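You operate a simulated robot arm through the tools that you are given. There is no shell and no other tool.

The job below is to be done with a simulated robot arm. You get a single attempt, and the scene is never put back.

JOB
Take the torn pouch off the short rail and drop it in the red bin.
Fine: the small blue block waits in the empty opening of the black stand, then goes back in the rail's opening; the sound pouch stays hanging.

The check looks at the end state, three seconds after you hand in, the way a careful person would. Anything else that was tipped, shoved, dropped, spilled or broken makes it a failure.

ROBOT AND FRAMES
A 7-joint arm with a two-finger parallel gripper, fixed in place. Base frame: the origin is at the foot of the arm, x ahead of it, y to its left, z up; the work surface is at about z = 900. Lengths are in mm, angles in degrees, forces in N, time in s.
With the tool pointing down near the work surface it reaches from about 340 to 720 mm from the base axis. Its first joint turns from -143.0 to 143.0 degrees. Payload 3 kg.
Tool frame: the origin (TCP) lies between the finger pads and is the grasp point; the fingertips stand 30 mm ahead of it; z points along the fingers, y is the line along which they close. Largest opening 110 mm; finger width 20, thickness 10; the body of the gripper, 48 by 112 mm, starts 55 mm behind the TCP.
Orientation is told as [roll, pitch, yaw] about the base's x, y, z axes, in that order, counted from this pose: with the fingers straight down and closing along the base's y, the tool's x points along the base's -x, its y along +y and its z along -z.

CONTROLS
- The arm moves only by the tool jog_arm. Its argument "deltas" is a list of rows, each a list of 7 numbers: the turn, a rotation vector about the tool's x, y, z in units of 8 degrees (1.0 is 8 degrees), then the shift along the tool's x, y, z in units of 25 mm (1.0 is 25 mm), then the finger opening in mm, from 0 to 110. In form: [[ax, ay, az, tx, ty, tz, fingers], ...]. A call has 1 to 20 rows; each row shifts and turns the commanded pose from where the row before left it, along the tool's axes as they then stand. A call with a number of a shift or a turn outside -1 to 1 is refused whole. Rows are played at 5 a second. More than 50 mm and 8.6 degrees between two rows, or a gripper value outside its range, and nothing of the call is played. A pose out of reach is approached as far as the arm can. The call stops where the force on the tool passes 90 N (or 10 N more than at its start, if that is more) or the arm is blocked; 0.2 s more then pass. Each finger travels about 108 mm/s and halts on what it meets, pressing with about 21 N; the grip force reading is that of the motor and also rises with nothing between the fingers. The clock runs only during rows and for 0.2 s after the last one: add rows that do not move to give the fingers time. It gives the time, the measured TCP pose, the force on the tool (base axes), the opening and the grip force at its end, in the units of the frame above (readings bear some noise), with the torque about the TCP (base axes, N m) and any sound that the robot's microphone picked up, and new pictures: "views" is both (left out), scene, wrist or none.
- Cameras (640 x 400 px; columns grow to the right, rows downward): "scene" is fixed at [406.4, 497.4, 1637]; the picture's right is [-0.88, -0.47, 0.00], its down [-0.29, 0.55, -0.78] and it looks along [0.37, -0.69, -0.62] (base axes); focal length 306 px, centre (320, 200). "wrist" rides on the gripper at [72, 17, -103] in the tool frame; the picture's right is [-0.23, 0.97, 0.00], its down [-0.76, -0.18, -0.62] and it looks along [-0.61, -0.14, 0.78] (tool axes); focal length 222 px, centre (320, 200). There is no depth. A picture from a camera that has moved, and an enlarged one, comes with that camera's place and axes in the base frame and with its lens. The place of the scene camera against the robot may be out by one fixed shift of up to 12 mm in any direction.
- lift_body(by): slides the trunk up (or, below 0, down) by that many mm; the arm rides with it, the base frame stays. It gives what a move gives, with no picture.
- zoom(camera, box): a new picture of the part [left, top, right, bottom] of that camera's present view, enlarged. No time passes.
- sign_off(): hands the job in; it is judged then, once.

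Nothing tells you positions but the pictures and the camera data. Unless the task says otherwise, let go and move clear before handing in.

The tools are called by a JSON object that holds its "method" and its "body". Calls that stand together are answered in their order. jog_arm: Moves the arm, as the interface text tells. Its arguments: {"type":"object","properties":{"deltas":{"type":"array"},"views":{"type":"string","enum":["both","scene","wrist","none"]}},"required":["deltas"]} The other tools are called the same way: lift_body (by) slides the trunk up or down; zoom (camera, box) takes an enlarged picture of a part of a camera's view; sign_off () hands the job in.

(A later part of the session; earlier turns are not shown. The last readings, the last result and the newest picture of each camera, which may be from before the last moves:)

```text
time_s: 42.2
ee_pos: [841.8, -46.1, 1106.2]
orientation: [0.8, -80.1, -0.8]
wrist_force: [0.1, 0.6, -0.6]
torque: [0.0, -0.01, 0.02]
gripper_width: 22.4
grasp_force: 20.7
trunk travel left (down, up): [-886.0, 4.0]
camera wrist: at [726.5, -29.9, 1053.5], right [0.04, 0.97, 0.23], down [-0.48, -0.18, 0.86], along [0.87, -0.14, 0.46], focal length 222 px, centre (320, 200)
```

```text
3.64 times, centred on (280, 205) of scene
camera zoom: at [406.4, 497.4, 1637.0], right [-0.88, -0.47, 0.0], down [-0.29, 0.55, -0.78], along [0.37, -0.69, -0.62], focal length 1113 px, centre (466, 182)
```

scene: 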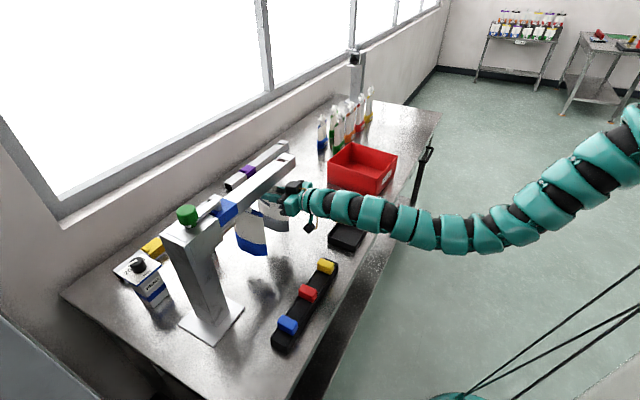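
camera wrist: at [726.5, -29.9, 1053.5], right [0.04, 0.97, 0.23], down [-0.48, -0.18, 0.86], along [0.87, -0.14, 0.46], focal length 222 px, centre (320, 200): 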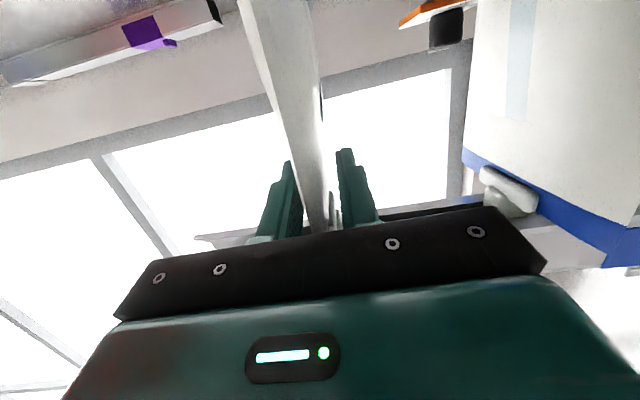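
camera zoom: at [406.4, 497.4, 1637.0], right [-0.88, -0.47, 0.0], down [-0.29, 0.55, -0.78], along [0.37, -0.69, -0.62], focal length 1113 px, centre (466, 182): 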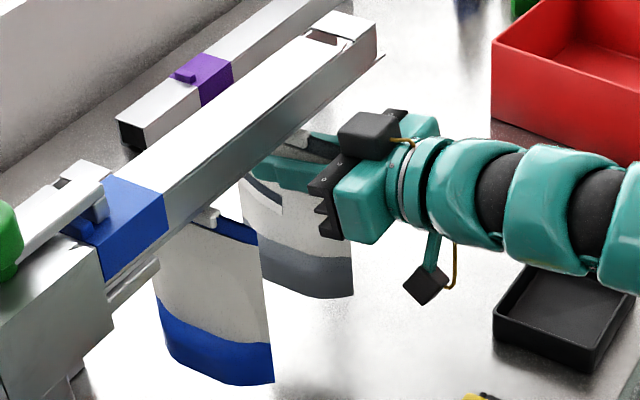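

The grip is solid at a 22.4 mm opening with 21 N, and there are no side loads. I'll start sliding the pouch slowly along the rail in -y, following its slight slope, and check forces.

{"method": "jog_arm", "body": {"deltas": [[0, 0, 0, 0.001, -0.3, -0.004, 0], [0, 0, 0, 0.001, -0.4, -0.005, 0], [0, 0, 0, 0.001, -0.4, -0.005, 0], [0, 0, 0, 0, 0, 0, 0]], "views": "both"}}

{"method": "zoom", "body": {"camera": "scene", "box": [220, 150, 340, 260]}}

{"method": "zoom", "body": {"camera": "wrist", "box": [230, 60, 410, 220]}}

```text
time_s: 43.2
ee_pos: [841.6, -71.9, 1107.2]
orientation: [0.7, -80.1, -0.8]
wrist_force: [-0.6, -0.5, 0.8]
torque: [0.02, 0.0, 0.02]
gripper_width: 22.1
grasp_force: 21.3
trunk travel left (down, up): [-886.0, 4.0]
camera wrist: at [726.2, -56.8, 1053.1], right [0.04, 0.97, 0.23], down [-0.48, -0.18, 0.86], along [0.87, -0.14, 0.46], focal length 222 px, centre (320, 200)
```

scene: 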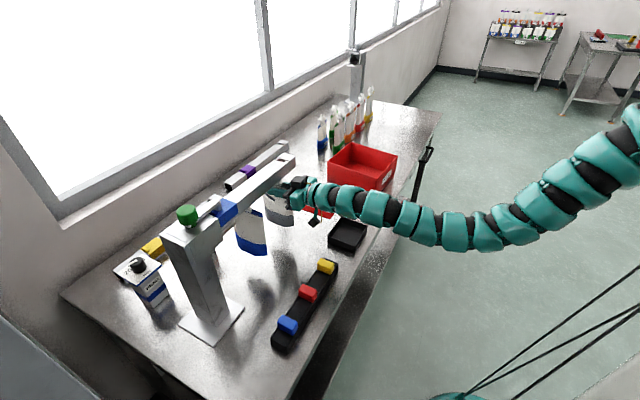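
wrist: 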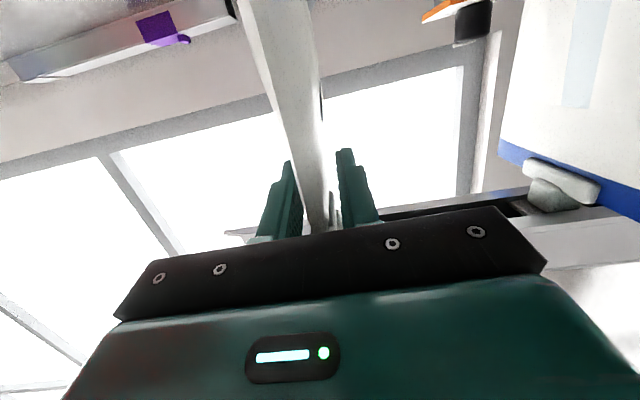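

```text
3.64 times, centred on (280, 205) of scene
camera zoom: at [406.4, 497.4, 1637.0], right [-0.88, -0.47, 0.0], down [-0.29, 0.55, -0.78], along [0.37, -0.69, -0.62], focal length 1113 px, centre (466, 182)
```

zoom: 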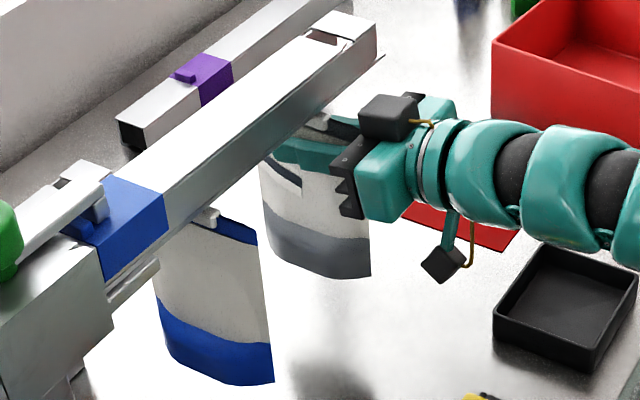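

```text
2.50 times, centred on (320, 140) of wrist
camera zoom: at [726.2, -56.8, 1053.1], right [0.04, 0.97, 0.23], down [-0.48, -0.18, 0.86], along [0.87, -0.14, 0.46], focal length 555 px, centre (320, 350)
```

zoom: 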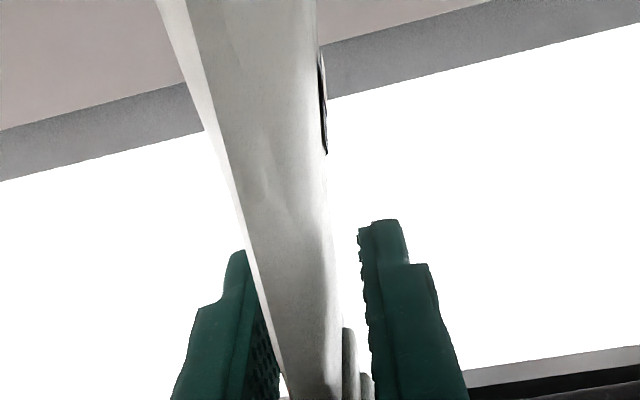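

The pouch slides freely with almost no resistance. I'll keep going towards the rail's end.

{"method": "jog_arm", "body": {"deltas": [[0, 0, 0, 0.001, -0.5, -0.006, 0], [0, 0, 0, 0.001, -0.5, -0.006, 0], [0, 0, 0, 0.001, -0.5, -0.006, 0], [0, 0, 0, 0.001, -0.5, -0.006, 0], [0, 0, 0, 0, 0, 0, 0]], "views": "wrist"}}

{"method": "zoom", "body": {"camera": "scene", "box": [230, 140, 350, 250]}}

```text
time_s: 44.4
ee_pos: [839.1, -123.3, 1107.2]
orientation: [0.7, -80.2, -0.8]
wrist_force: [-0.8, -0.2, -0.4]
torque: [-0.03, 0.0, -0.02]
gripper_width: 22.4
grasp_force: 20.8
trunk travel left (down, up): [-886.0, 4.0]
camera wrist: at [725.7, -107.7, 1053.4], right [0.04, 0.97, 0.23], down [-0.48, -0.18, 0.86], along [0.87, -0.14, 0.46], focal length 222 px, centre (320, 200)
```

wrist: 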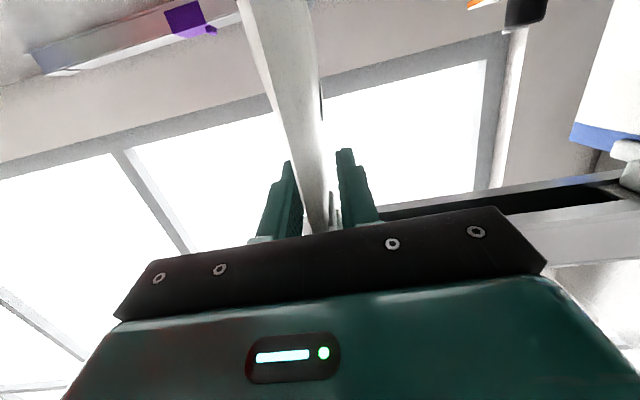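

```text
3.64 times, centred on (290, 195) of scene
camera zoom: at [406.4, 497.4, 1637.0], right [-0.88, -0.47, 0.0], down [-0.29, 0.55, -0.78], along [0.37, -0.69, -0.62], focal length 1113 px, centre (429, 218)
```

zoom: 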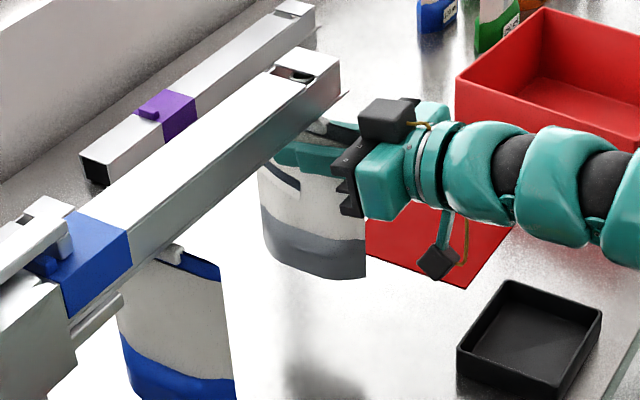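

{"method": "jog_arm", "body": {"deltas": [[0, 0, 0, 0.001, -0.5, -0.006, 0], [0, 0, 0, 0.001, -0.5, -0.006, 0], [0, 0, 0, 0.001, -0.5, -0.006, 0], [0, 0, 0, 0.001, -0.5, -0.006, 0], [0, 0, 0, 0.001, -0.5, -0.006, 0], [0, 0, 0, 0, 0, 0, 0]], "views": "wrist"}}

{"method": "zoom", "body": {"camera": "scene", "box": [240, 130, 360, 240]}}

```text
time_s: 45.8
ee_pos: [840.2, -185.7, 1107.9]
orientation: [0.8, -80.1, -0.9]
wrist_force: [-0.3, -0.1, -0.9]
torque: [0.03, -0.01, 0.04]
gripper_width: 22.3
grasp_force: 20.8
trunk travel left (down, up): [-886.0, 4.0]
camera wrist: at [725.2, -171.2, 1053.7], right [0.04, 0.97, 0.23], down [-0.48, -0.18, 0.86], along [0.87, -0.14, 0.46], focal length 222 px, centre (320, 200)
```

wrist: 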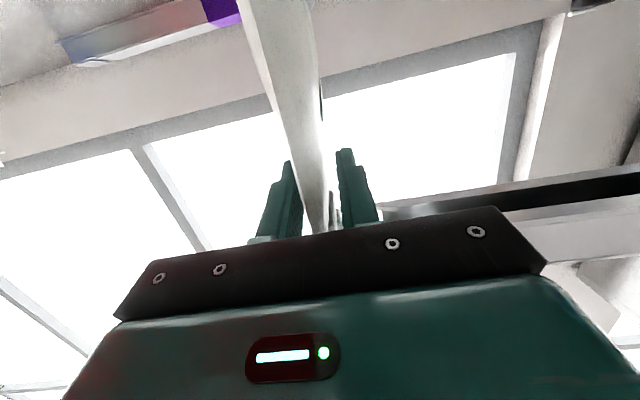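

```text
3.64 times, centred on (300, 185) of scene
camera zoom: at [406.4, 497.4, 1637.0], right [-0.88, -0.47, 0.0], down [-0.29, 0.55, -0.78], along [0.37, -0.69, -0.62], focal length 1113 px, centre (393, 254)
```

zoom: 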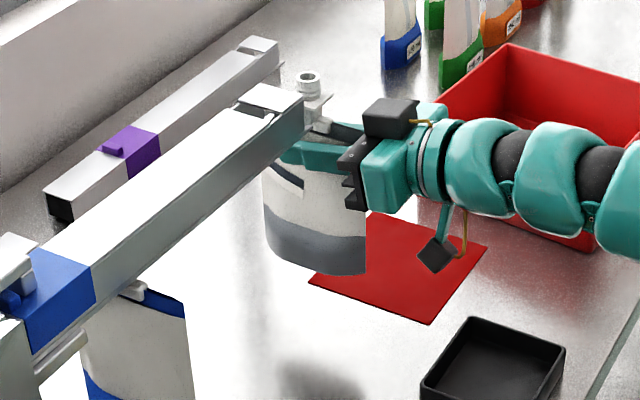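

The clip has left the rail and the pouch is held by the gripper. I'll move further away from the rail end, then raise so the pouch bottom clears the bin's rim.

{"method": "jog_arm", "body": {"deltas": [[0, 0, 0, 0, -0.8, 0, 0], [0, 0, 0, 0, -0.8, 0, 0], [0, 0, 0, 0, -0.8, 0, 0], [0, 0, 0, -0.5, -0.6, -0.085, 0], [0, 0, 0, -0.5, -0.6, -0.085, 0], [0, 0, 0, -0.5, -0.6, -0.085, 0], [0, 0, 0, -0.5, -0.6, -0.085, 0], [0, 0, 0, 0, 0, 0, 0]], "views": "both"}}

{"method": "zoom", "body": {"camera": "scene", "box": [270, 80, 430, 220]}}

```text
time_s: 47.6
ee_pos: [841.3, -305.5, 1156.6]
orientation: [0.8, -80.1, -0.7]
wrist_force: [0.7, -0.3, 0.7]
torque: [-0.04, 0.01, -0.02]
gripper_width: 22.2
grasp_force: 21.4
trunk travel left (down, up): [-886.0, 4.0]
camera wrist: at [725.7, -291.0, 1103.3], right [0.04, 0.97, 0.23], down [-0.48, -0.18, 0.86], along [0.87, -0.14, 0.46], focal length 222 px, centre (320, 200)
```

scene: 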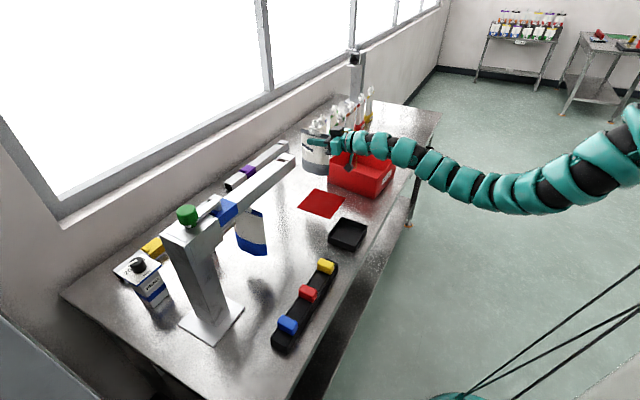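
wrist: 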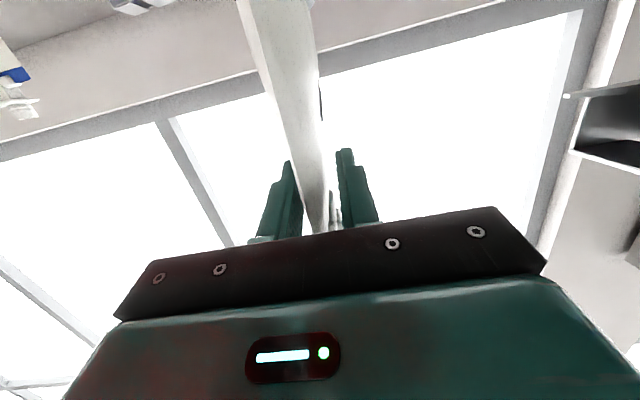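

```text
2.86 times, centred on (350, 150) of scene
camera zoom: at [406.4, 497.4, 1637.0], right [-0.88, -0.47, 0.0], down [-0.29, 0.55, -0.78], along [0.37, -0.69, -0.62], focal length 874 px, centre (234, 343)
```

zoom: 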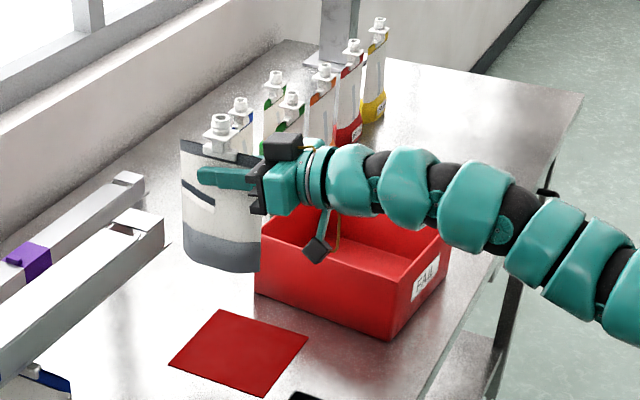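

The pouch hangs upright in the gripper. I'll bring it back and over the middle of the red bin, which I estimate at x 640–865, y -615…-415 with its rim near z≈985.

{"method": "jog_arm", "body": {"deltas": [[0, 0, 0, 0.155, -0.9, -0.897, 0], [0, 0, 0, 0.155, -0.9, -0.897, 0], [0, 0, 0, 0.155, -0.9, -0.897, 0], [0, 0, 0, 0.155, -0.9, -0.897, 0], [0, 0, 0, 0, -0.9, 0, 0], [0, 0, 0, 0, -0.9, 0, 0], [0, 0, 0, 0, -0.9, 0, 0], [0, 0, 0, 0, -0.9, 0, 0], [0, 0, 0, 0, -0.9, 0, 0], [0, 0, 0, 0, 0, 0, 0]], "views": "both"}}

{"method": "zoom", "body": {"camera": "scene", "box": [270, 70, 450, 220]}}

```text
time_s: 49.8
ee_pos: [749.2, -508.3, 1158.1]
orientation: [0.6, -80.1, -0.6]
wrist_force: [-0.2, -0.7, 0.2]
torque: [0.02, 0.02, 0.01]
gripper_width: 21.9
grasp_force: 21.1
trunk travel left (down, up): [-886.0, 4.0]
camera wrist: at [634.0, -492.4, 1104.1], right [0.04, 0.97, 0.23], down [-0.48, -0.18, 0.86], along [0.87, -0.14, 0.46], focal length 222 px, centre (320, 200)
```

scene: 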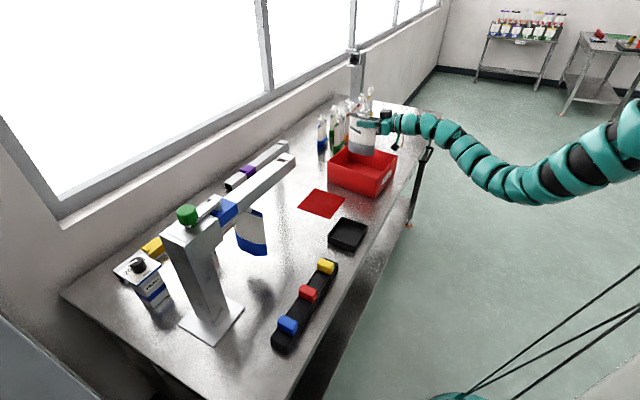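
wrist: 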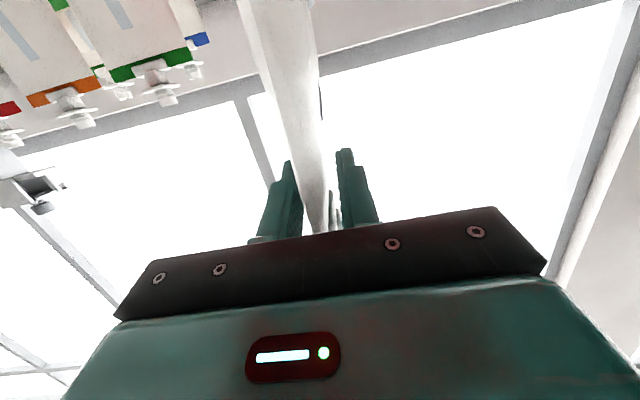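

```text
2.67 times, centred on (360, 145) of scene
camera zoom: at [406.4, 497.4, 1637.0], right [-0.88, -0.47, 0.0], down [-0.29, 0.55, -0.78], along [0.37, -0.69, -0.62], focal length 816 px, centre (213, 347)
```

zoom: 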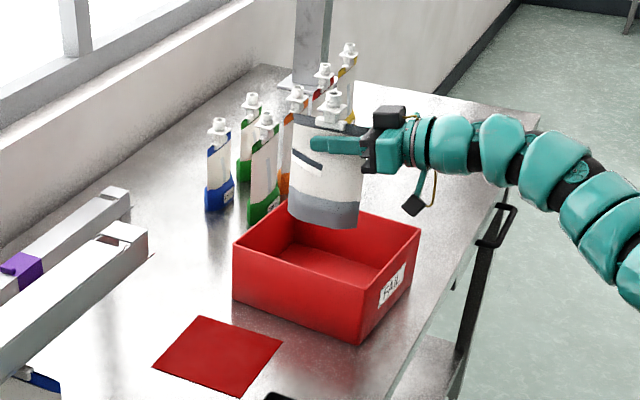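

The pouch is over the bin interior. I'll tilt the tool up 15° so the camera box stays above the near rim, then lower the pouch until its bottom is just above the bin floor.

{"method": "jog_arm", "body": {"deltas": [[0, 1, 0, 0, -0.3, 0, 0], [0, 0.875, 0, 0, -0.3, 0, 0], [0, 0, 0, 0.67, 0, 0.381, 0], [0, 0, 0, 0.67, 0, 0.381, 0], [0, 0, 0, 0.67, 0, 0.381, 0], [0, 0, 0, 0, 0, 0, 0]], "views": "both"}}

{"method": "zoom", "body": {"camera": "scene", "box": [290, 80, 440, 220]}}

```text
time_s: 51.2
ee_pos: [754.9, -523.9, 1098.0]
orientation: [0.4, -65.1, -0.4]
wrist_force: [0.1, -0.5, 0.9]
torque: [0.02, -0.02, -0.02]
gripper_width: 22.0
grasp_force: 20.7
trunk travel left (down, up): [-886.0, 4.0]
camera wrist: at [629.8, -507.9, 1076.0], right [0.1, 0.97, 0.21], down [-0.24, -0.18, 0.95], along [0.96, -0.14, 0.22], focal length 222 px, centre (320, 200)
```

scene: 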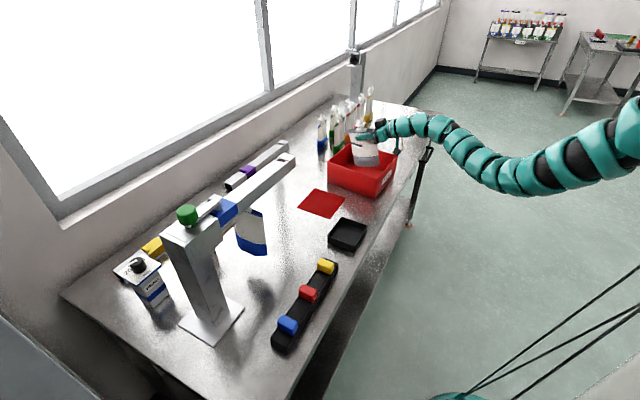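
wrist: 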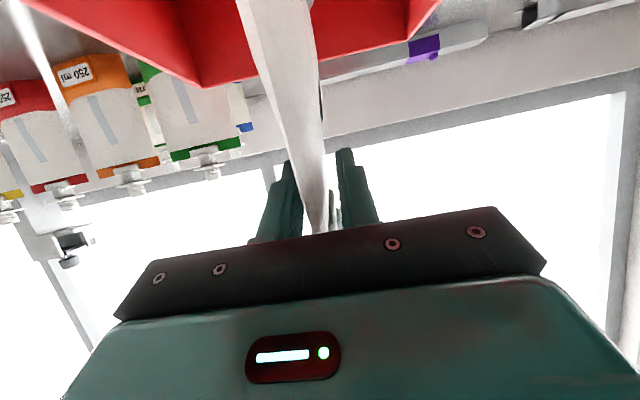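

```text
2.86 times, centred on (365, 150) of scene
camera zoom: at [406.4, 497.4, 1637.0], right [-0.88, -0.47, 0.0], down [-0.29, 0.55, -0.78], along [0.37, -0.69, -0.62], focal length 874 px, centre (191, 343)
```

zoom: 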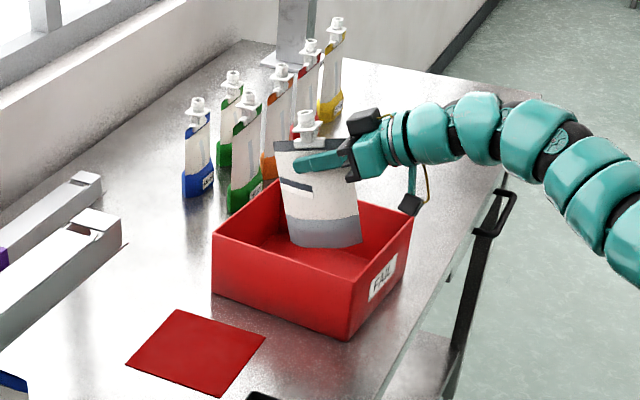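

The pouch is inside the bin walls. I'll lower it a little more so that it's nearly on the floor.

{"method": "jog_arm", "body": {"deltas": [[0, 0, 0, 0.54, 0, 0.25, 0], [0, 0, 0, 0.54, 0, 0.25, 0], [0, 0, 0, 0.27, 0, 0.125, 0], [0, 0, 0, 0, 0, 0, 0]], "views": "both"}}

{"method": "zoom", "body": {"camera": "scene", "box": [290, 80, 440, 220]}}

```text
time_s: 52.2
ee_pos: [753.2, -523.7, 1059.2]
orientation: [0.4, -65.2, -0.3]
wrist_force: [-0.4, 0.3, 0.3]
torque: [-0.01, 0.01, -0.01]
gripper_width: 21.7
grasp_force: 20.7
trunk travel left (down, up): [-886.0, 4.0]
camera wrist: at [628.4, -507.6, 1038.6], right [0.1, 0.97, 0.21], down [-0.24, -0.18, 0.95], along [0.96, -0.14, 0.22], focal length 222 px, centre (320, 200)
```

scene: 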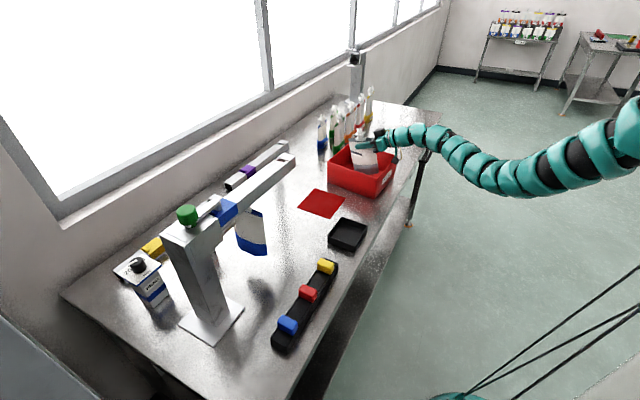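
wrist: 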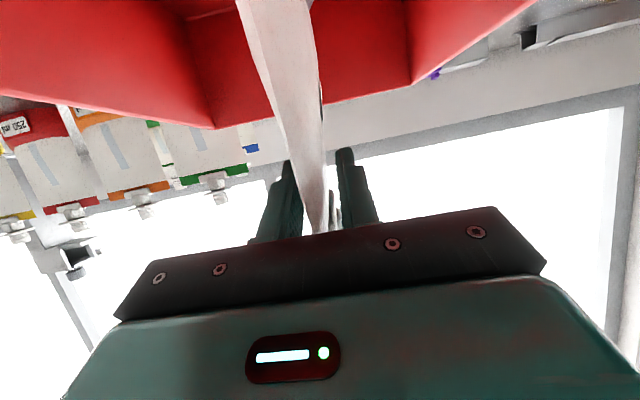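

```text
2.86 times, centred on (365, 150) of scene
camera zoom: at [406.4, 497.4, 1637.0], right [-0.88, -0.47, 0.0], down [-0.29, 0.55, -0.78], along [0.37, -0.69, -0.62], focal length 874 px, centre (191, 343)
```

zoom: 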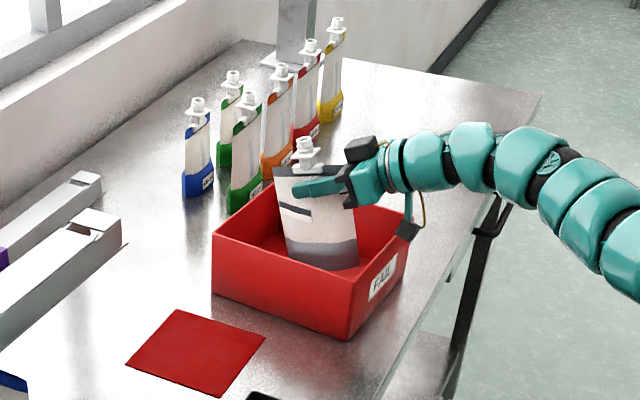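

The pouch bottom is about 10 mm above the bin floor. I'll open the fingers and wait a moment.

{"method": "jog_arm", "body": {"deltas": [[0, 0, 0, 0, 0, 0, 40], [0, 0, 0, 0, 0, 0, 80], [0, 0, 0, 0, 0, 0, 110], [0, 0, 0, 0, 0, 0, 110], [0, 0, 0, 0, 0, 0, 110], [0, 0, 0, 0, 0, 0, 110]], "views": "both"}}

{"method": "zoom", "body": {"camera": "scene", "box": [290, 80, 440, 220]}}

```text
time_s: 53.6
ee_pos: [753.6, -523.8, 1060.5]
orientation: [0.3, -65.1, -0.4]
wrist_force: [-0.7, 0.0, 0.2]
torque: [0.0, -0.02, -0.02]
gripper_width: 110.0
grasp_force: 0.0
trunk travel left (down, up): [-886.0, 4.0]
camera wrist: at [628.4, -507.5, 1038.7], right [0.1, 0.97, 0.21], down [-0.25, -0.18, 0.95], along [0.96, -0.14, 0.22], focal length 222 px, centre (320, 200)
```

scene: 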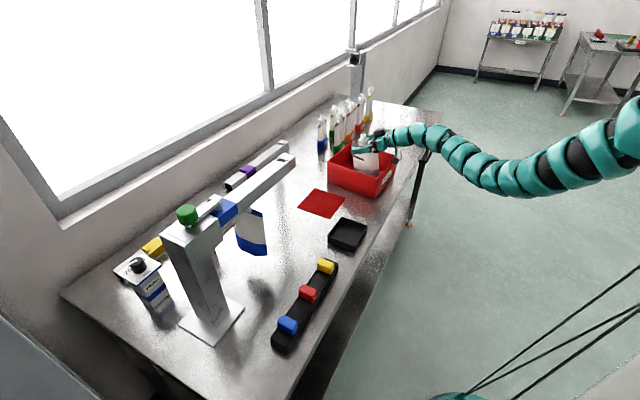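
wrist: 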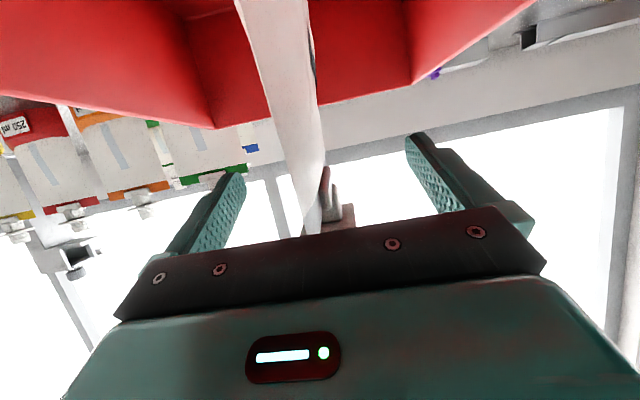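

```text
2.86 times, centred on (365, 150) of scene
camera zoom: at [406.4, 497.4, 1637.0], right [-0.88, -0.47, 0.0], down [-0.29, 0.55, -0.78], along [0.37, -0.69, -0.62], focal length 874 px, centre (191, 343)
```

zoom: 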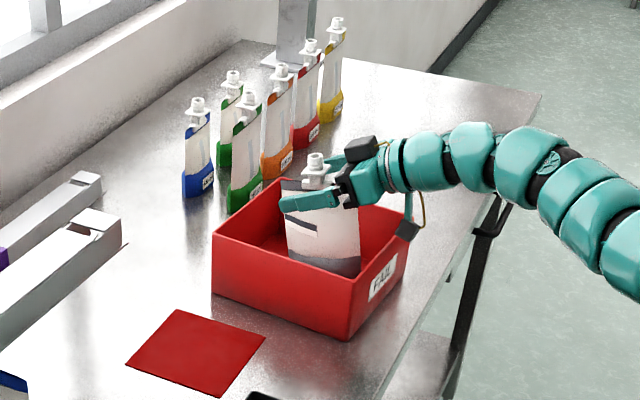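

The pouch now stands upright in the bin, clear of both fingers. I'll back the gripper straight out along its own axis, up and towards the robot.

{"method": "jog_arm", "body": {"deltas": [[0, 0, 0, 0, 0, -0.5, 110], [0, 0, 0, 0, 0, -0.8, 110], [0, 0, 0, 0, 0, -1, 110], [0, 0, 0, 0, 0, -1, 110], [0, 0, 0, 0, 0, -1, 110], [0, 0, 0, 0, 0, 0, 110]], "views": "both"}}

{"method": "zoom", "body": {"camera": "scene", "box": [290, 80, 440, 220]}}

```text
time_s: 55.0
ee_pos: [655.2, -522.6, 1106.0]
orientation: [0.5, -65.1, -0.5]
wrist_force: [0.2, 0.5, -0.4]
torque: [-0.01, 0.04, 0.02]
gripper_width: 110.1
grasp_force: 0.1
trunk travel left (down, up): [-886.0, 4.0]
camera wrist: at [530.4, -507.5, 1084.4], right [0.1, 0.97, 0.21], down [-0.24, -0.18, 0.95], along [0.96, -0.14, 0.22], focal length 222 px, centre (320, 200)
```

scene: 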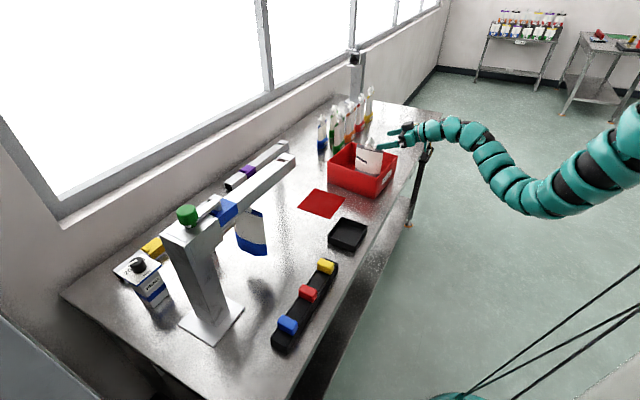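
wrist: 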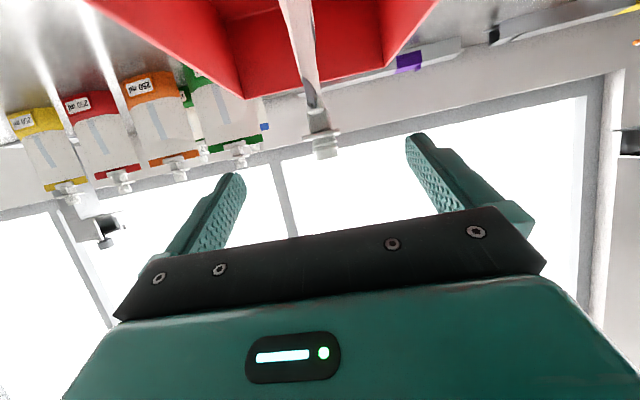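

```text
2.86 times, centred on (365, 150) of scene
camera zoom: at [406.4, 497.4, 1637.0], right [-0.88, -0.47, 0.0], down [-0.29, 0.55, -0.78], along [0.37, -0.69, -0.62], focal length 874 px, centre (191, 343)
```

zoom: 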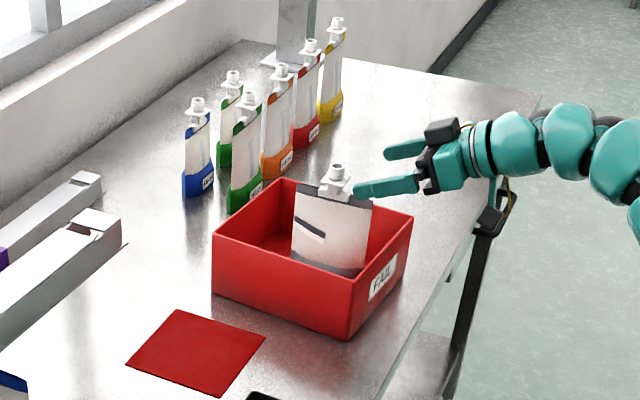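

The torn pouch is standing in the bin and the other pouches are undisturbed. Next I'll swing back to the stand to fetch the blue block, returning to the earlier 20° tilt on the way.

{"method": "jog_arm", "body": {"deltas": [[0, 0, 0, 0, 0, -1, 110], [0, 0, 0, 0, 0, -1, 110], [0, 1, 0, 0, 1, 0, 100], [0, 1, 0, 0, 1, 0, 90], [0, 1, 0, 0, 1, 0, 80], [0, 1, 0, 0, 1, 0, 70], [0, 1, 0, 0, 1, 0, 60], [0, 0.625, 0, 0, 1, 0, 60], [0, 0, 0, 0, 1, 0, 60], [0, 0, 0, 0, 1, 0, 60], [0, 0, 0, 0, 1, 0, 60], [0, 0, 0, 0, 1, 0, 60], [0, 0, 0, 0, 1, 0, 60], [0, 0, 0, 0, 1, 0, 60], [0, 0, 0, 0, 1, 0, 60], [0, 0, 0, 0, 1, 0, 60], [0, 0, 0, 0, 1, 0, 60], [0, 0, 0, 0, 1, 0, 60], [0, 0, 0, 0, 0, 0, 60]], "views": "scene"}}

```text
time_s: 59.0
ee_pos: [609.6, -122.8, 1127.9]
orientation: [0.2, -20.1, -0.1]
wrist_force: [0.4, -0.5, 0.3]
torque: [0.04, 0.01, -0.01]
gripper_width: 60.1
grasp_force: 0.1
trunk travel left (down, up): [-886.0, 4.0]
```

scene: 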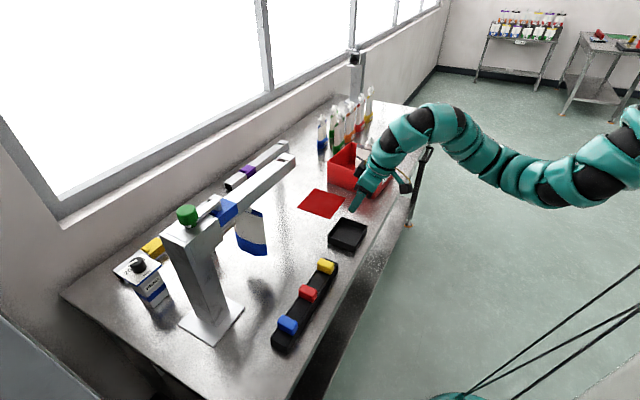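

{"method": "jog_arm", "body": {"deltas": [[0, 0, 0, -0.028, 0.988, 0.232, 60], [0, 0, 0, -0.028, 0.988, 0.232, 60], [0, 0, 0, -0.028, 0.988, 0.232, 60], [0, 0, 0, -0.028, 0.988, 0.232, 60], [0, 0, 0, -0.028, 0.988, 0.232, 60], [0, 0, 0, -0.028, 0.988, 0.232, 60], [0, 0, 0, -0.028, 0.988, 0.232, 60], [0, 0, 0, -0.028, 0.988, 0.232, 60], [0, 0, 0, -0.028, 0.988, 0.232, 60], [0, 0, 0, -0.028, 0.988, 0.232, 60], [0, 0, 0, -0.028, 0.988, 0.232, 60], [0, 0, 0, -0.028, 0.988, 0.232, 60], [0, 0, 0, -0.028, 0.988, 0.232, 60], [0, 0, 0, 0, 0, 0, 60]], "views": "both"}}

{"method": "zoom", "body": {"camera": "wrist", "box": [220, 30, 420, 180]}}

```text
time_s: 62.0
ee_pos: [644.9, 198.6, 1062.1]
orientation: [0.1, -20.1, -0.1]
wrist_force: [0.1, 0.7, -0.8]
torque: [0.0, 0.03, 0.0]
gripper_width: 60.0
grasp_force: 0.1
trunk travel left (down, up): [-886.0, 4.0]
camera wrist: at [541.1, 213.5, 1134.4], right [0.21, 0.97, 0.08], down [0.5, -0.18, 0.85], along [0.84, -0.14, -0.53], focal length 222 px, centre (320, 200)
```

scene: 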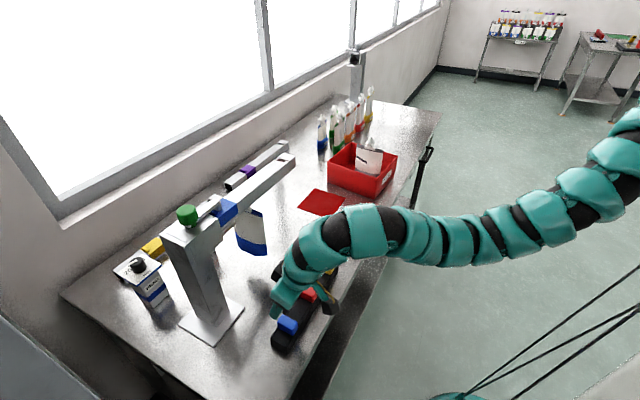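
wrist: 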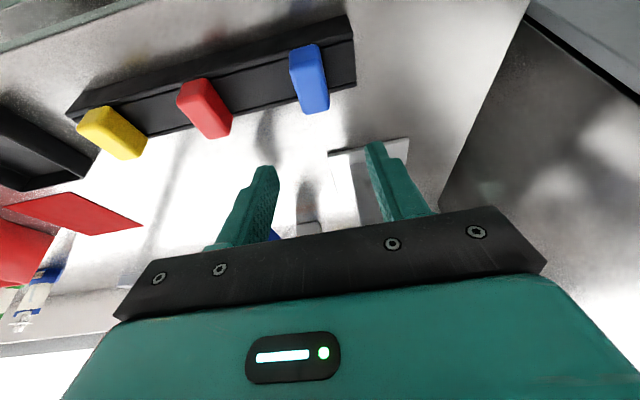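

```text
2.67 times, centred on (320, 105) of wrist
camera zoom: at [541.1, 213.5, 1134.4], right [0.21, 0.97, 0.08], down [0.5, -0.18, 0.85], along [0.84, -0.14, -0.53], focal length 592 px, centre (320, 453)
```

zoom: 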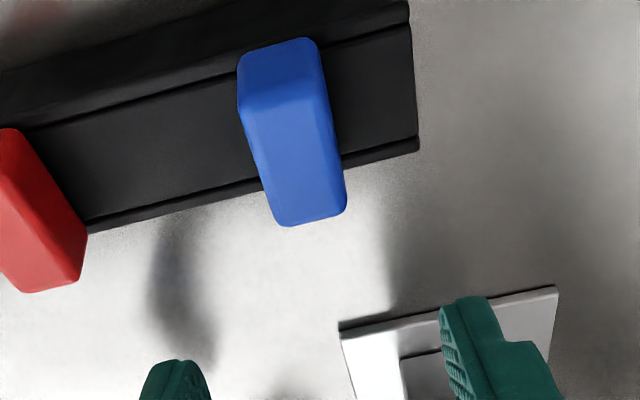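

{"method": "jog_arm", "body": {"deltas": [[0, 0, 0, 0.275, 0, 0.751, 60], [0, 0, 0, 0.275, 0, 0.751, 60], [0, 0, 0, 0.275, 0, 0.751, 60], [0, 0, 0, 0.137, 0, 0.376, 60], [0, 0, 0, 0, 0, 0, 60]], "views": "wrist"}}

{"method": "zoom", "body": {"camera": "wrist", "box": [220, 70, 420, 220]}}

```text
time_s: 63.2
ee_pos: [645.1, 197.2, 991.6]
orientation: [0.3, -20.1, -0.1]
wrist_force: [0.3, -0.3, 0.1]
torque: [0.02, 0.01, -0.01]
gripper_width: 60.1
grasp_force: 0.1
trunk travel left (down, up): [-886.0, 4.0]
camera wrist: at [541.2, 213.6, 1063.7], right [0.21, 0.97, 0.08], down [0.5, -0.18, 0.85], along [0.84, -0.14, -0.53], focal length 222 px, centre (320, 200)
```

wrist: 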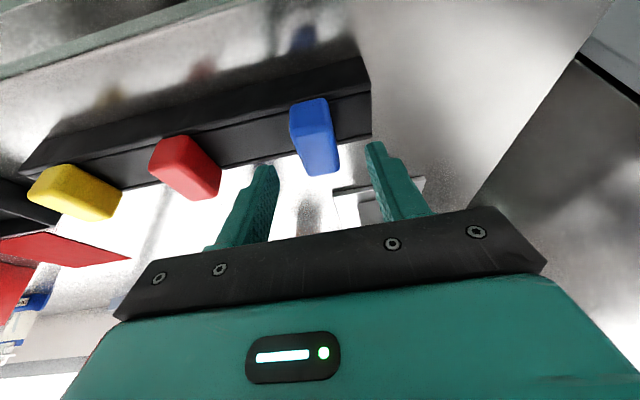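

```text
2.67 times, centred on (320, 145) of wrist
camera zoom: at [541.2, 213.6, 1063.7], right [0.21, 0.97, 0.08], down [0.5, -0.18, 0.85], along [0.84, -0.14, -0.53], focal length 592 px, centre (320, 347)
```

zoom: 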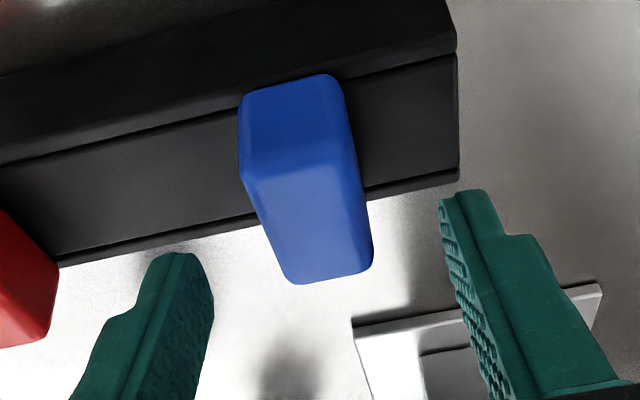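

{"method": "jog_arm", "body": {"deltas": [[0, 0, 0, 0.151, 0.01, 0.413, 60], [0, 0, 0, 0.151, 0, 0.413, 60], [0, 0, 0, 0, 0, 0, 60], [0, 0, 0, 0, 0, 0, 40], [0, 0, 0, 0, 0, 0, 20], [0, 0, 0, 0, 0, 0, 10], [0, 0, 0, 0, 0, 0, 10], [0, 0, 0, 0, 0, 0, 10]], "views": "wrist"}}

{"method": "zoom", "body": {"camera": "wrist", "box": [220, 80, 420, 220]}}

```text
time_s: 65.0
ee_pos: [644.9, 197.0, 969.1]
orientation: [0.1, -20.1, -0.2]
wrist_force: [-0.5, 0.9, -0.1]
torque: [0.03, 0.04, -0.02]
gripper_width: 25.5
grasp_force: 21.5
trunk travel left (down, up): [-886.0, 4.0]
camera wrist: at [541.1, 213.1, 1042.1], right [0.21, 0.97, 0.08], down [0.5, -0.18, 0.85], along [0.84, -0.14, -0.53], focal length 222 px, centre (320, 200)
```

wrist: 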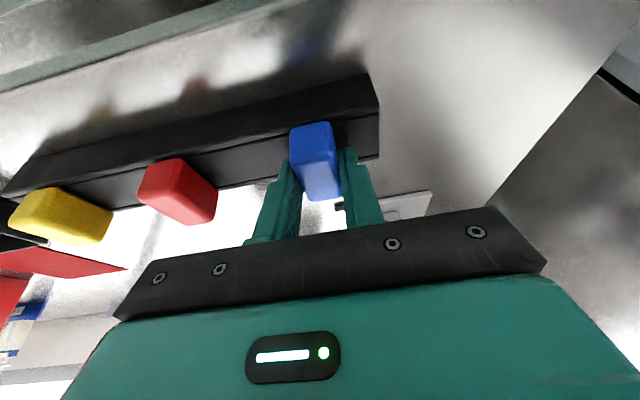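

```text
2.86 times, centred on (320, 150) of wrist
camera zoom: at [541.1, 213.1, 1042.1], right [0.21, 0.97, 0.08], down [0.5, -0.18, 0.85], along [0.84, -0.14, -0.53], focal length 635 px, centre (320, 343)
```

zoom: 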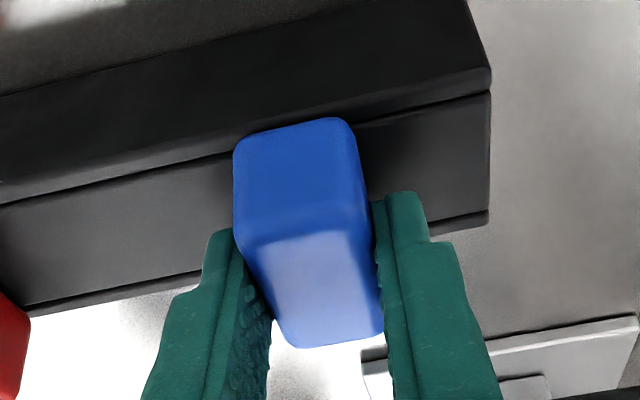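

The block is gripped again and sits about 1–1.5 mm lower in the fingers than before. I'll lift it straight up out of the stand.

{"method": "jog_arm", "body": {"deltas": [[0, 0, 0, -0.069, 0, -0.188, 10], [0, 0, 0, -0.137, 0, -0.376, 10], [0, 0, 0, -0.137, 0, -0.376, 10], [0, 0, 0, -0.137, 0, -0.376, 10], [0, 0, 0, -0.137, 0, -0.376, 10], [0, 0, 0, -0.275, 0, -0.751, 10], [0, 0, 0, -0.275, 0, -0.751, 10], [0, 0, 0, 0, 0, 0, 10]], "views": "both"}}

{"method": "zoom", "body": {"camera": "wrist", "box": [220, 30, 420, 220]}}

```text
time_s: 66.8
ee_pos: [642.6, 197.4, 1055.3]
orientation: [0.1, -20.0, -0.2]
wrist_force: [-0.2, -0.3, -1.2]
torque: [0.01, -0.01, 0.0]
gripper_width: 25.5
grasp_force: 21.0
trunk travel left (down, up): [-886.0, 4.0]
camera wrist: at [539.5, 212.7, 1126.6], right [0.21, 0.97, 0.08], down [0.5, -0.18, 0.85], along [0.84, -0.14, -0.53], focal length 222 px, centre (320, 200)
```

scene: 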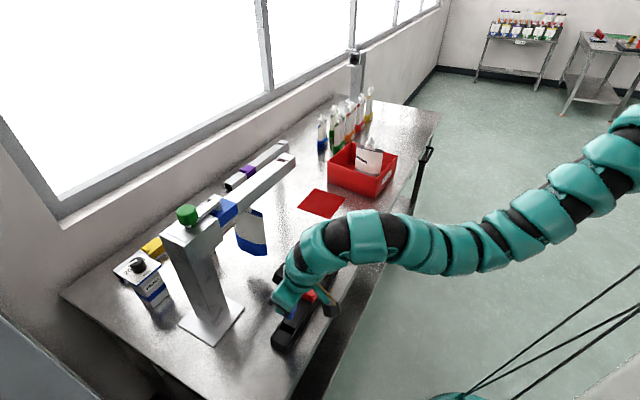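
wrist: 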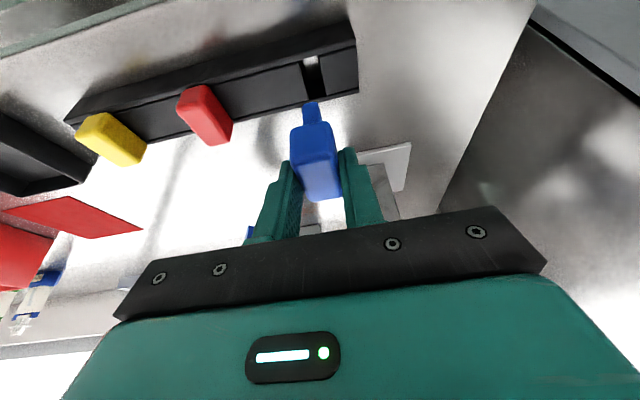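

```text
2.11 times, centred on (320, 125) of wrist
camera zoom: at [539.5, 212.7, 1126.6], right [0.21, 0.97, 0.08], down [0.5, -0.18, 0.85], along [0.84, -0.14, -0.53], focal length 468 px, centre (320, 358)
```

zoom: 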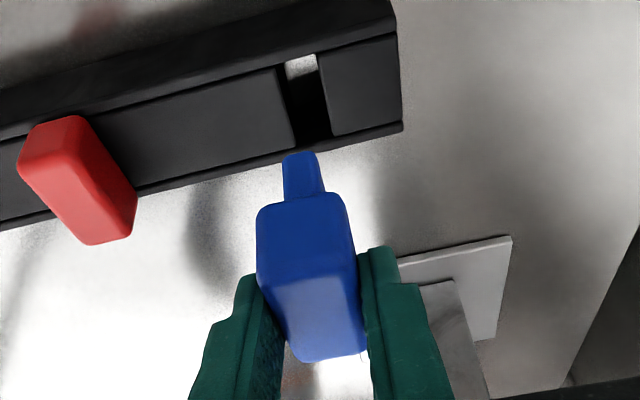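

The block is out cleanly and the stand hasn't moved. I'll carry it back along the same clear path to above the rail's notch.

{"method": "jog_arm", "body": {"deltas": [[0, 0, 0, -0.426, -0.912, -0.581, 10], [0, 0, 0, -0.426, -0.912, -0.581, 10], [0, 0, 0, -0.426, -0.912, -0.581, 10], [0, 0, 0, -0.426, -0.912, -0.581, 10], [0, 0, 0, -0.426, -0.912, -0.581, 10], [0, 0, 0, -0.426, -0.912, -0.581, 10], [0, 0, 0, -0.899, -0.992, -0.421, 10], [0, 0, 0, -0.899, -0.992, -0.421, 10], [0, 0, 0, -0.899, -0.992, -0.421, 10], [0, 0, 0, -0.899, -0.992, -0.421, 10], [0, 0, 0, -0.899, -0.992, -0.421, 10], [0, 0, 0, -0.899, -0.992, -0.421, 10], [0, 0, 0, -0.899, -0.992, -0.421, 10], [0, 0, 0, 0, 0, 0, 10]], "views": "both"}}

```text
time_s: 69.8
ee_pos: [796.4, -113.0, 1282.4]
orientation: [0.2, -20.1, 0.0]
wrist_force: [0.5, 0.8, -0.6]
torque: [-0.02, -0.01, -0.02]
gripper_width: 25.2
grasp_force: 20.6
trunk travel left (down, up): [-886.0, 4.0]
camera wrist: at [693.0, -97.3, 1353.8], right [0.21, 0.97, 0.08], down [0.5, -0.18, 0.85], along [0.84, -0.14, -0.53], focal length 222 px, centre (320, 200)
```

scene: 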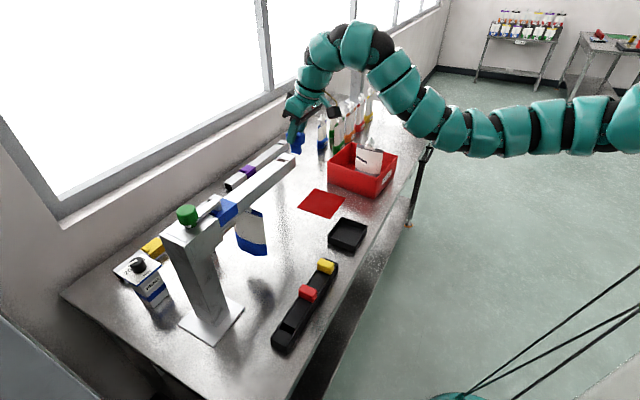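
wrist: 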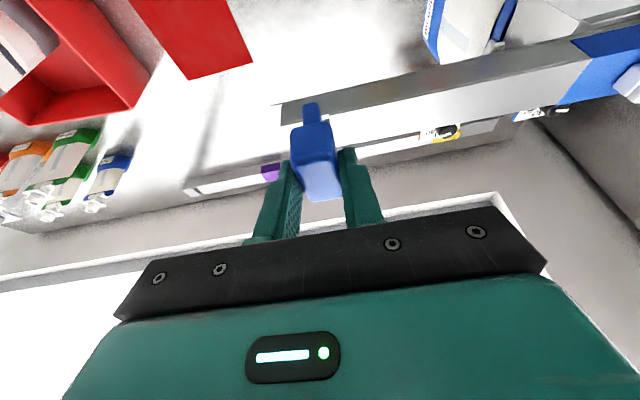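

{"method": "jog_arm", "body": {"deltas": [[0, 0, 0, -0.94, 0.02, 0.344, 10], [0, 0, 0, -0.94, 0, 0.344, 10], [0, 0, 0, 0.137, 0, 0.376, 10], [0, 0, 0, 0.137, 0, 0.376, 10], [0, 0, 0, 0, 0, 0, 10]], "views": "both"}}

{"method": "zoom", "body": {"camera": "wrist", "box": [240, 50, 420, 210]}}

{"method": "zoom", "body": {"camera": "scene", "box": [250, 100, 320, 180]}}

```text
time_s: 71.0
ee_pos: [849.2, -112.7, 1261.5]
orientation: [0.2, -20.3, -0.1]
wrist_force: [-0.3, -0.1, -0.7]
torque: [0.0, 0.0, 0.02]
gripper_width: 25.2
grasp_force: 20.8
trunk travel left (down, up): [-886.0, 4.0]
camera wrist: at [744.6, -97.6, 1333.6], right [0.21, 0.97, 0.08], down [0.5, -0.18, 0.85], along [0.84, -0.14, -0.53], focal length 222 px, centre (320, 200)
```

scene: 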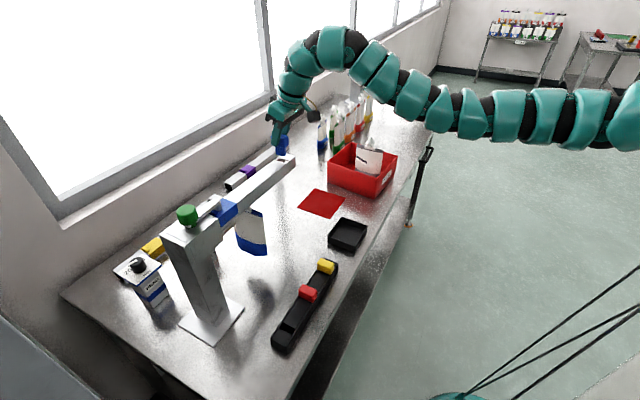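
wrist: 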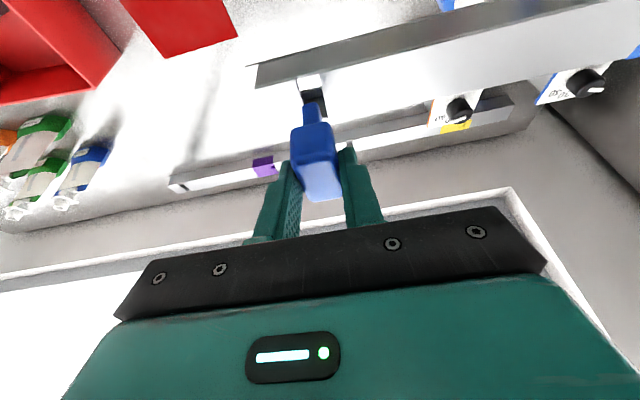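

```text
2.50 times, centred on (330, 130) of wrist
camera zoom: at [744.6, -97.6, 1333.6], right [0.21, 0.97, 0.08], down [0.5, -0.18, 0.85], along [0.84, -0.14, -0.53], focal length 555 px, centre (295, 375)
```

zoom: 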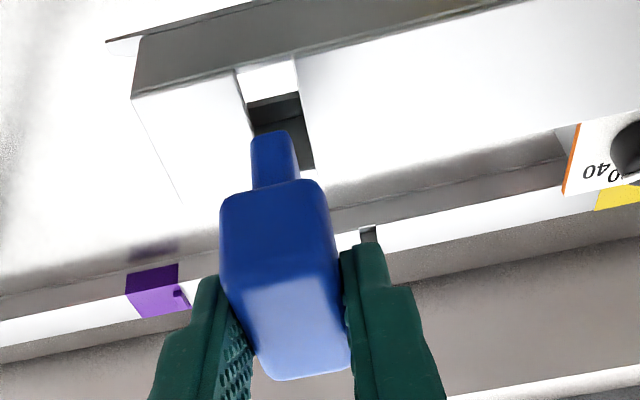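

```text
5.00 times, centred on (285, 140) of scene
camera zoom: at [406.4, 497.4, 1637.0], right [-0.88, -0.47, 0.0], down [-0.29, 0.55, -0.78], along [0.37, -0.69, -0.62], focal length 1530 px, centre (495, 500)
```

zoom: 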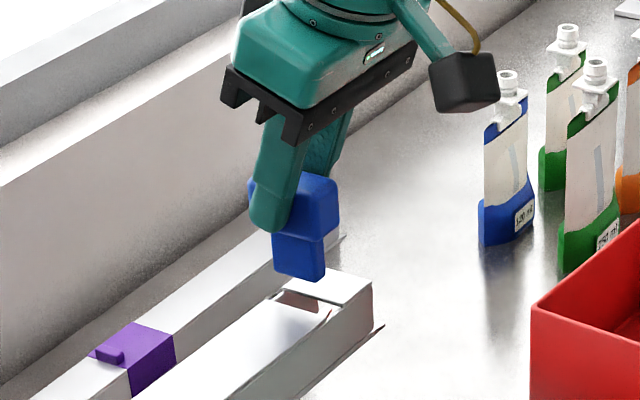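

The notch is at about y -121…-104, with its centre near -112.3. My stem is about 0.9 mm low in y and the TCP is about 2.4 mm too far in +x compared with the original seat. I'll correct that and lower to just above the notch.

{"method": "jog_arm", "body": {"deltas": [[0, 0, 0, 0.09, 0.032, -0.033, 10], [0, 0, 0, 0.124, 0, 0.338, 10], [0, 0, 0, 0.124, 0, 0.338, 10], [0, 0, 0, 0, 0, 0, 10]], "views": "wrist"}}

{"method": "zoom", "body": {"camera": "wrist", "box": [260, 70, 400, 180]}}

{"method": "zoom", "body": {"camera": "scene", "box": [255, 120, 315, 180]}}

```text
time_s: 72.0
ee_pos: [844.3, -112.6, 1242.9]
orientation: [0.0, -20.1, -0.1]
wrist_force: [-0.7, -0.3, -0.5]
torque: [0.02, -0.01, -0.05]
gripper_width: 25.2
grasp_force: 20.9
trunk travel left (down, up): [-886.0, 4.0]
camera wrist: at [741.4, -96.7, 1315.1], right [0.21, 0.97, 0.08], down [0.5, -0.18, 0.85], along [0.84, -0.14, -0.53], focal length 222 px, centre (320, 200)
```

wrist: 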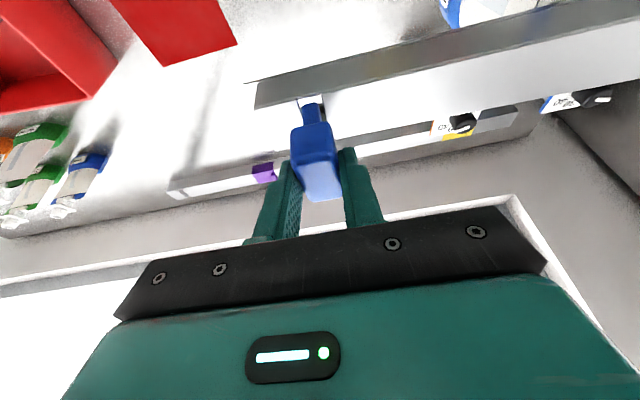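

```text
3.64 times, centred on (330, 125) of wrist
camera zoom: at [741.4, -96.7, 1315.1], right [0.21, 0.97, 0.08], down [0.5, -0.18, 0.85], along [0.84, -0.14, -0.53], focal length 808 px, centre (284, 473)
```

zoom: 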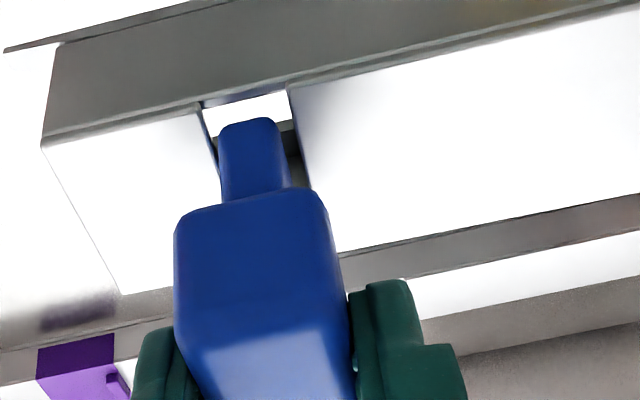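

```text
6.67 times, centred on (285, 150) of scene
camera zoom: at [406.4, 497.4, 1637.0], right [-0.88, -0.47, 0.0], down [-0.29, 0.55, -0.78], along [0.37, -0.69, -0.62], focal length 2040 px, centre (553, 533)
```

zoom: 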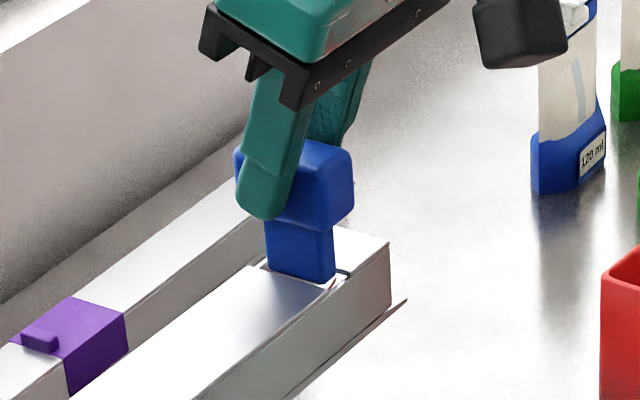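

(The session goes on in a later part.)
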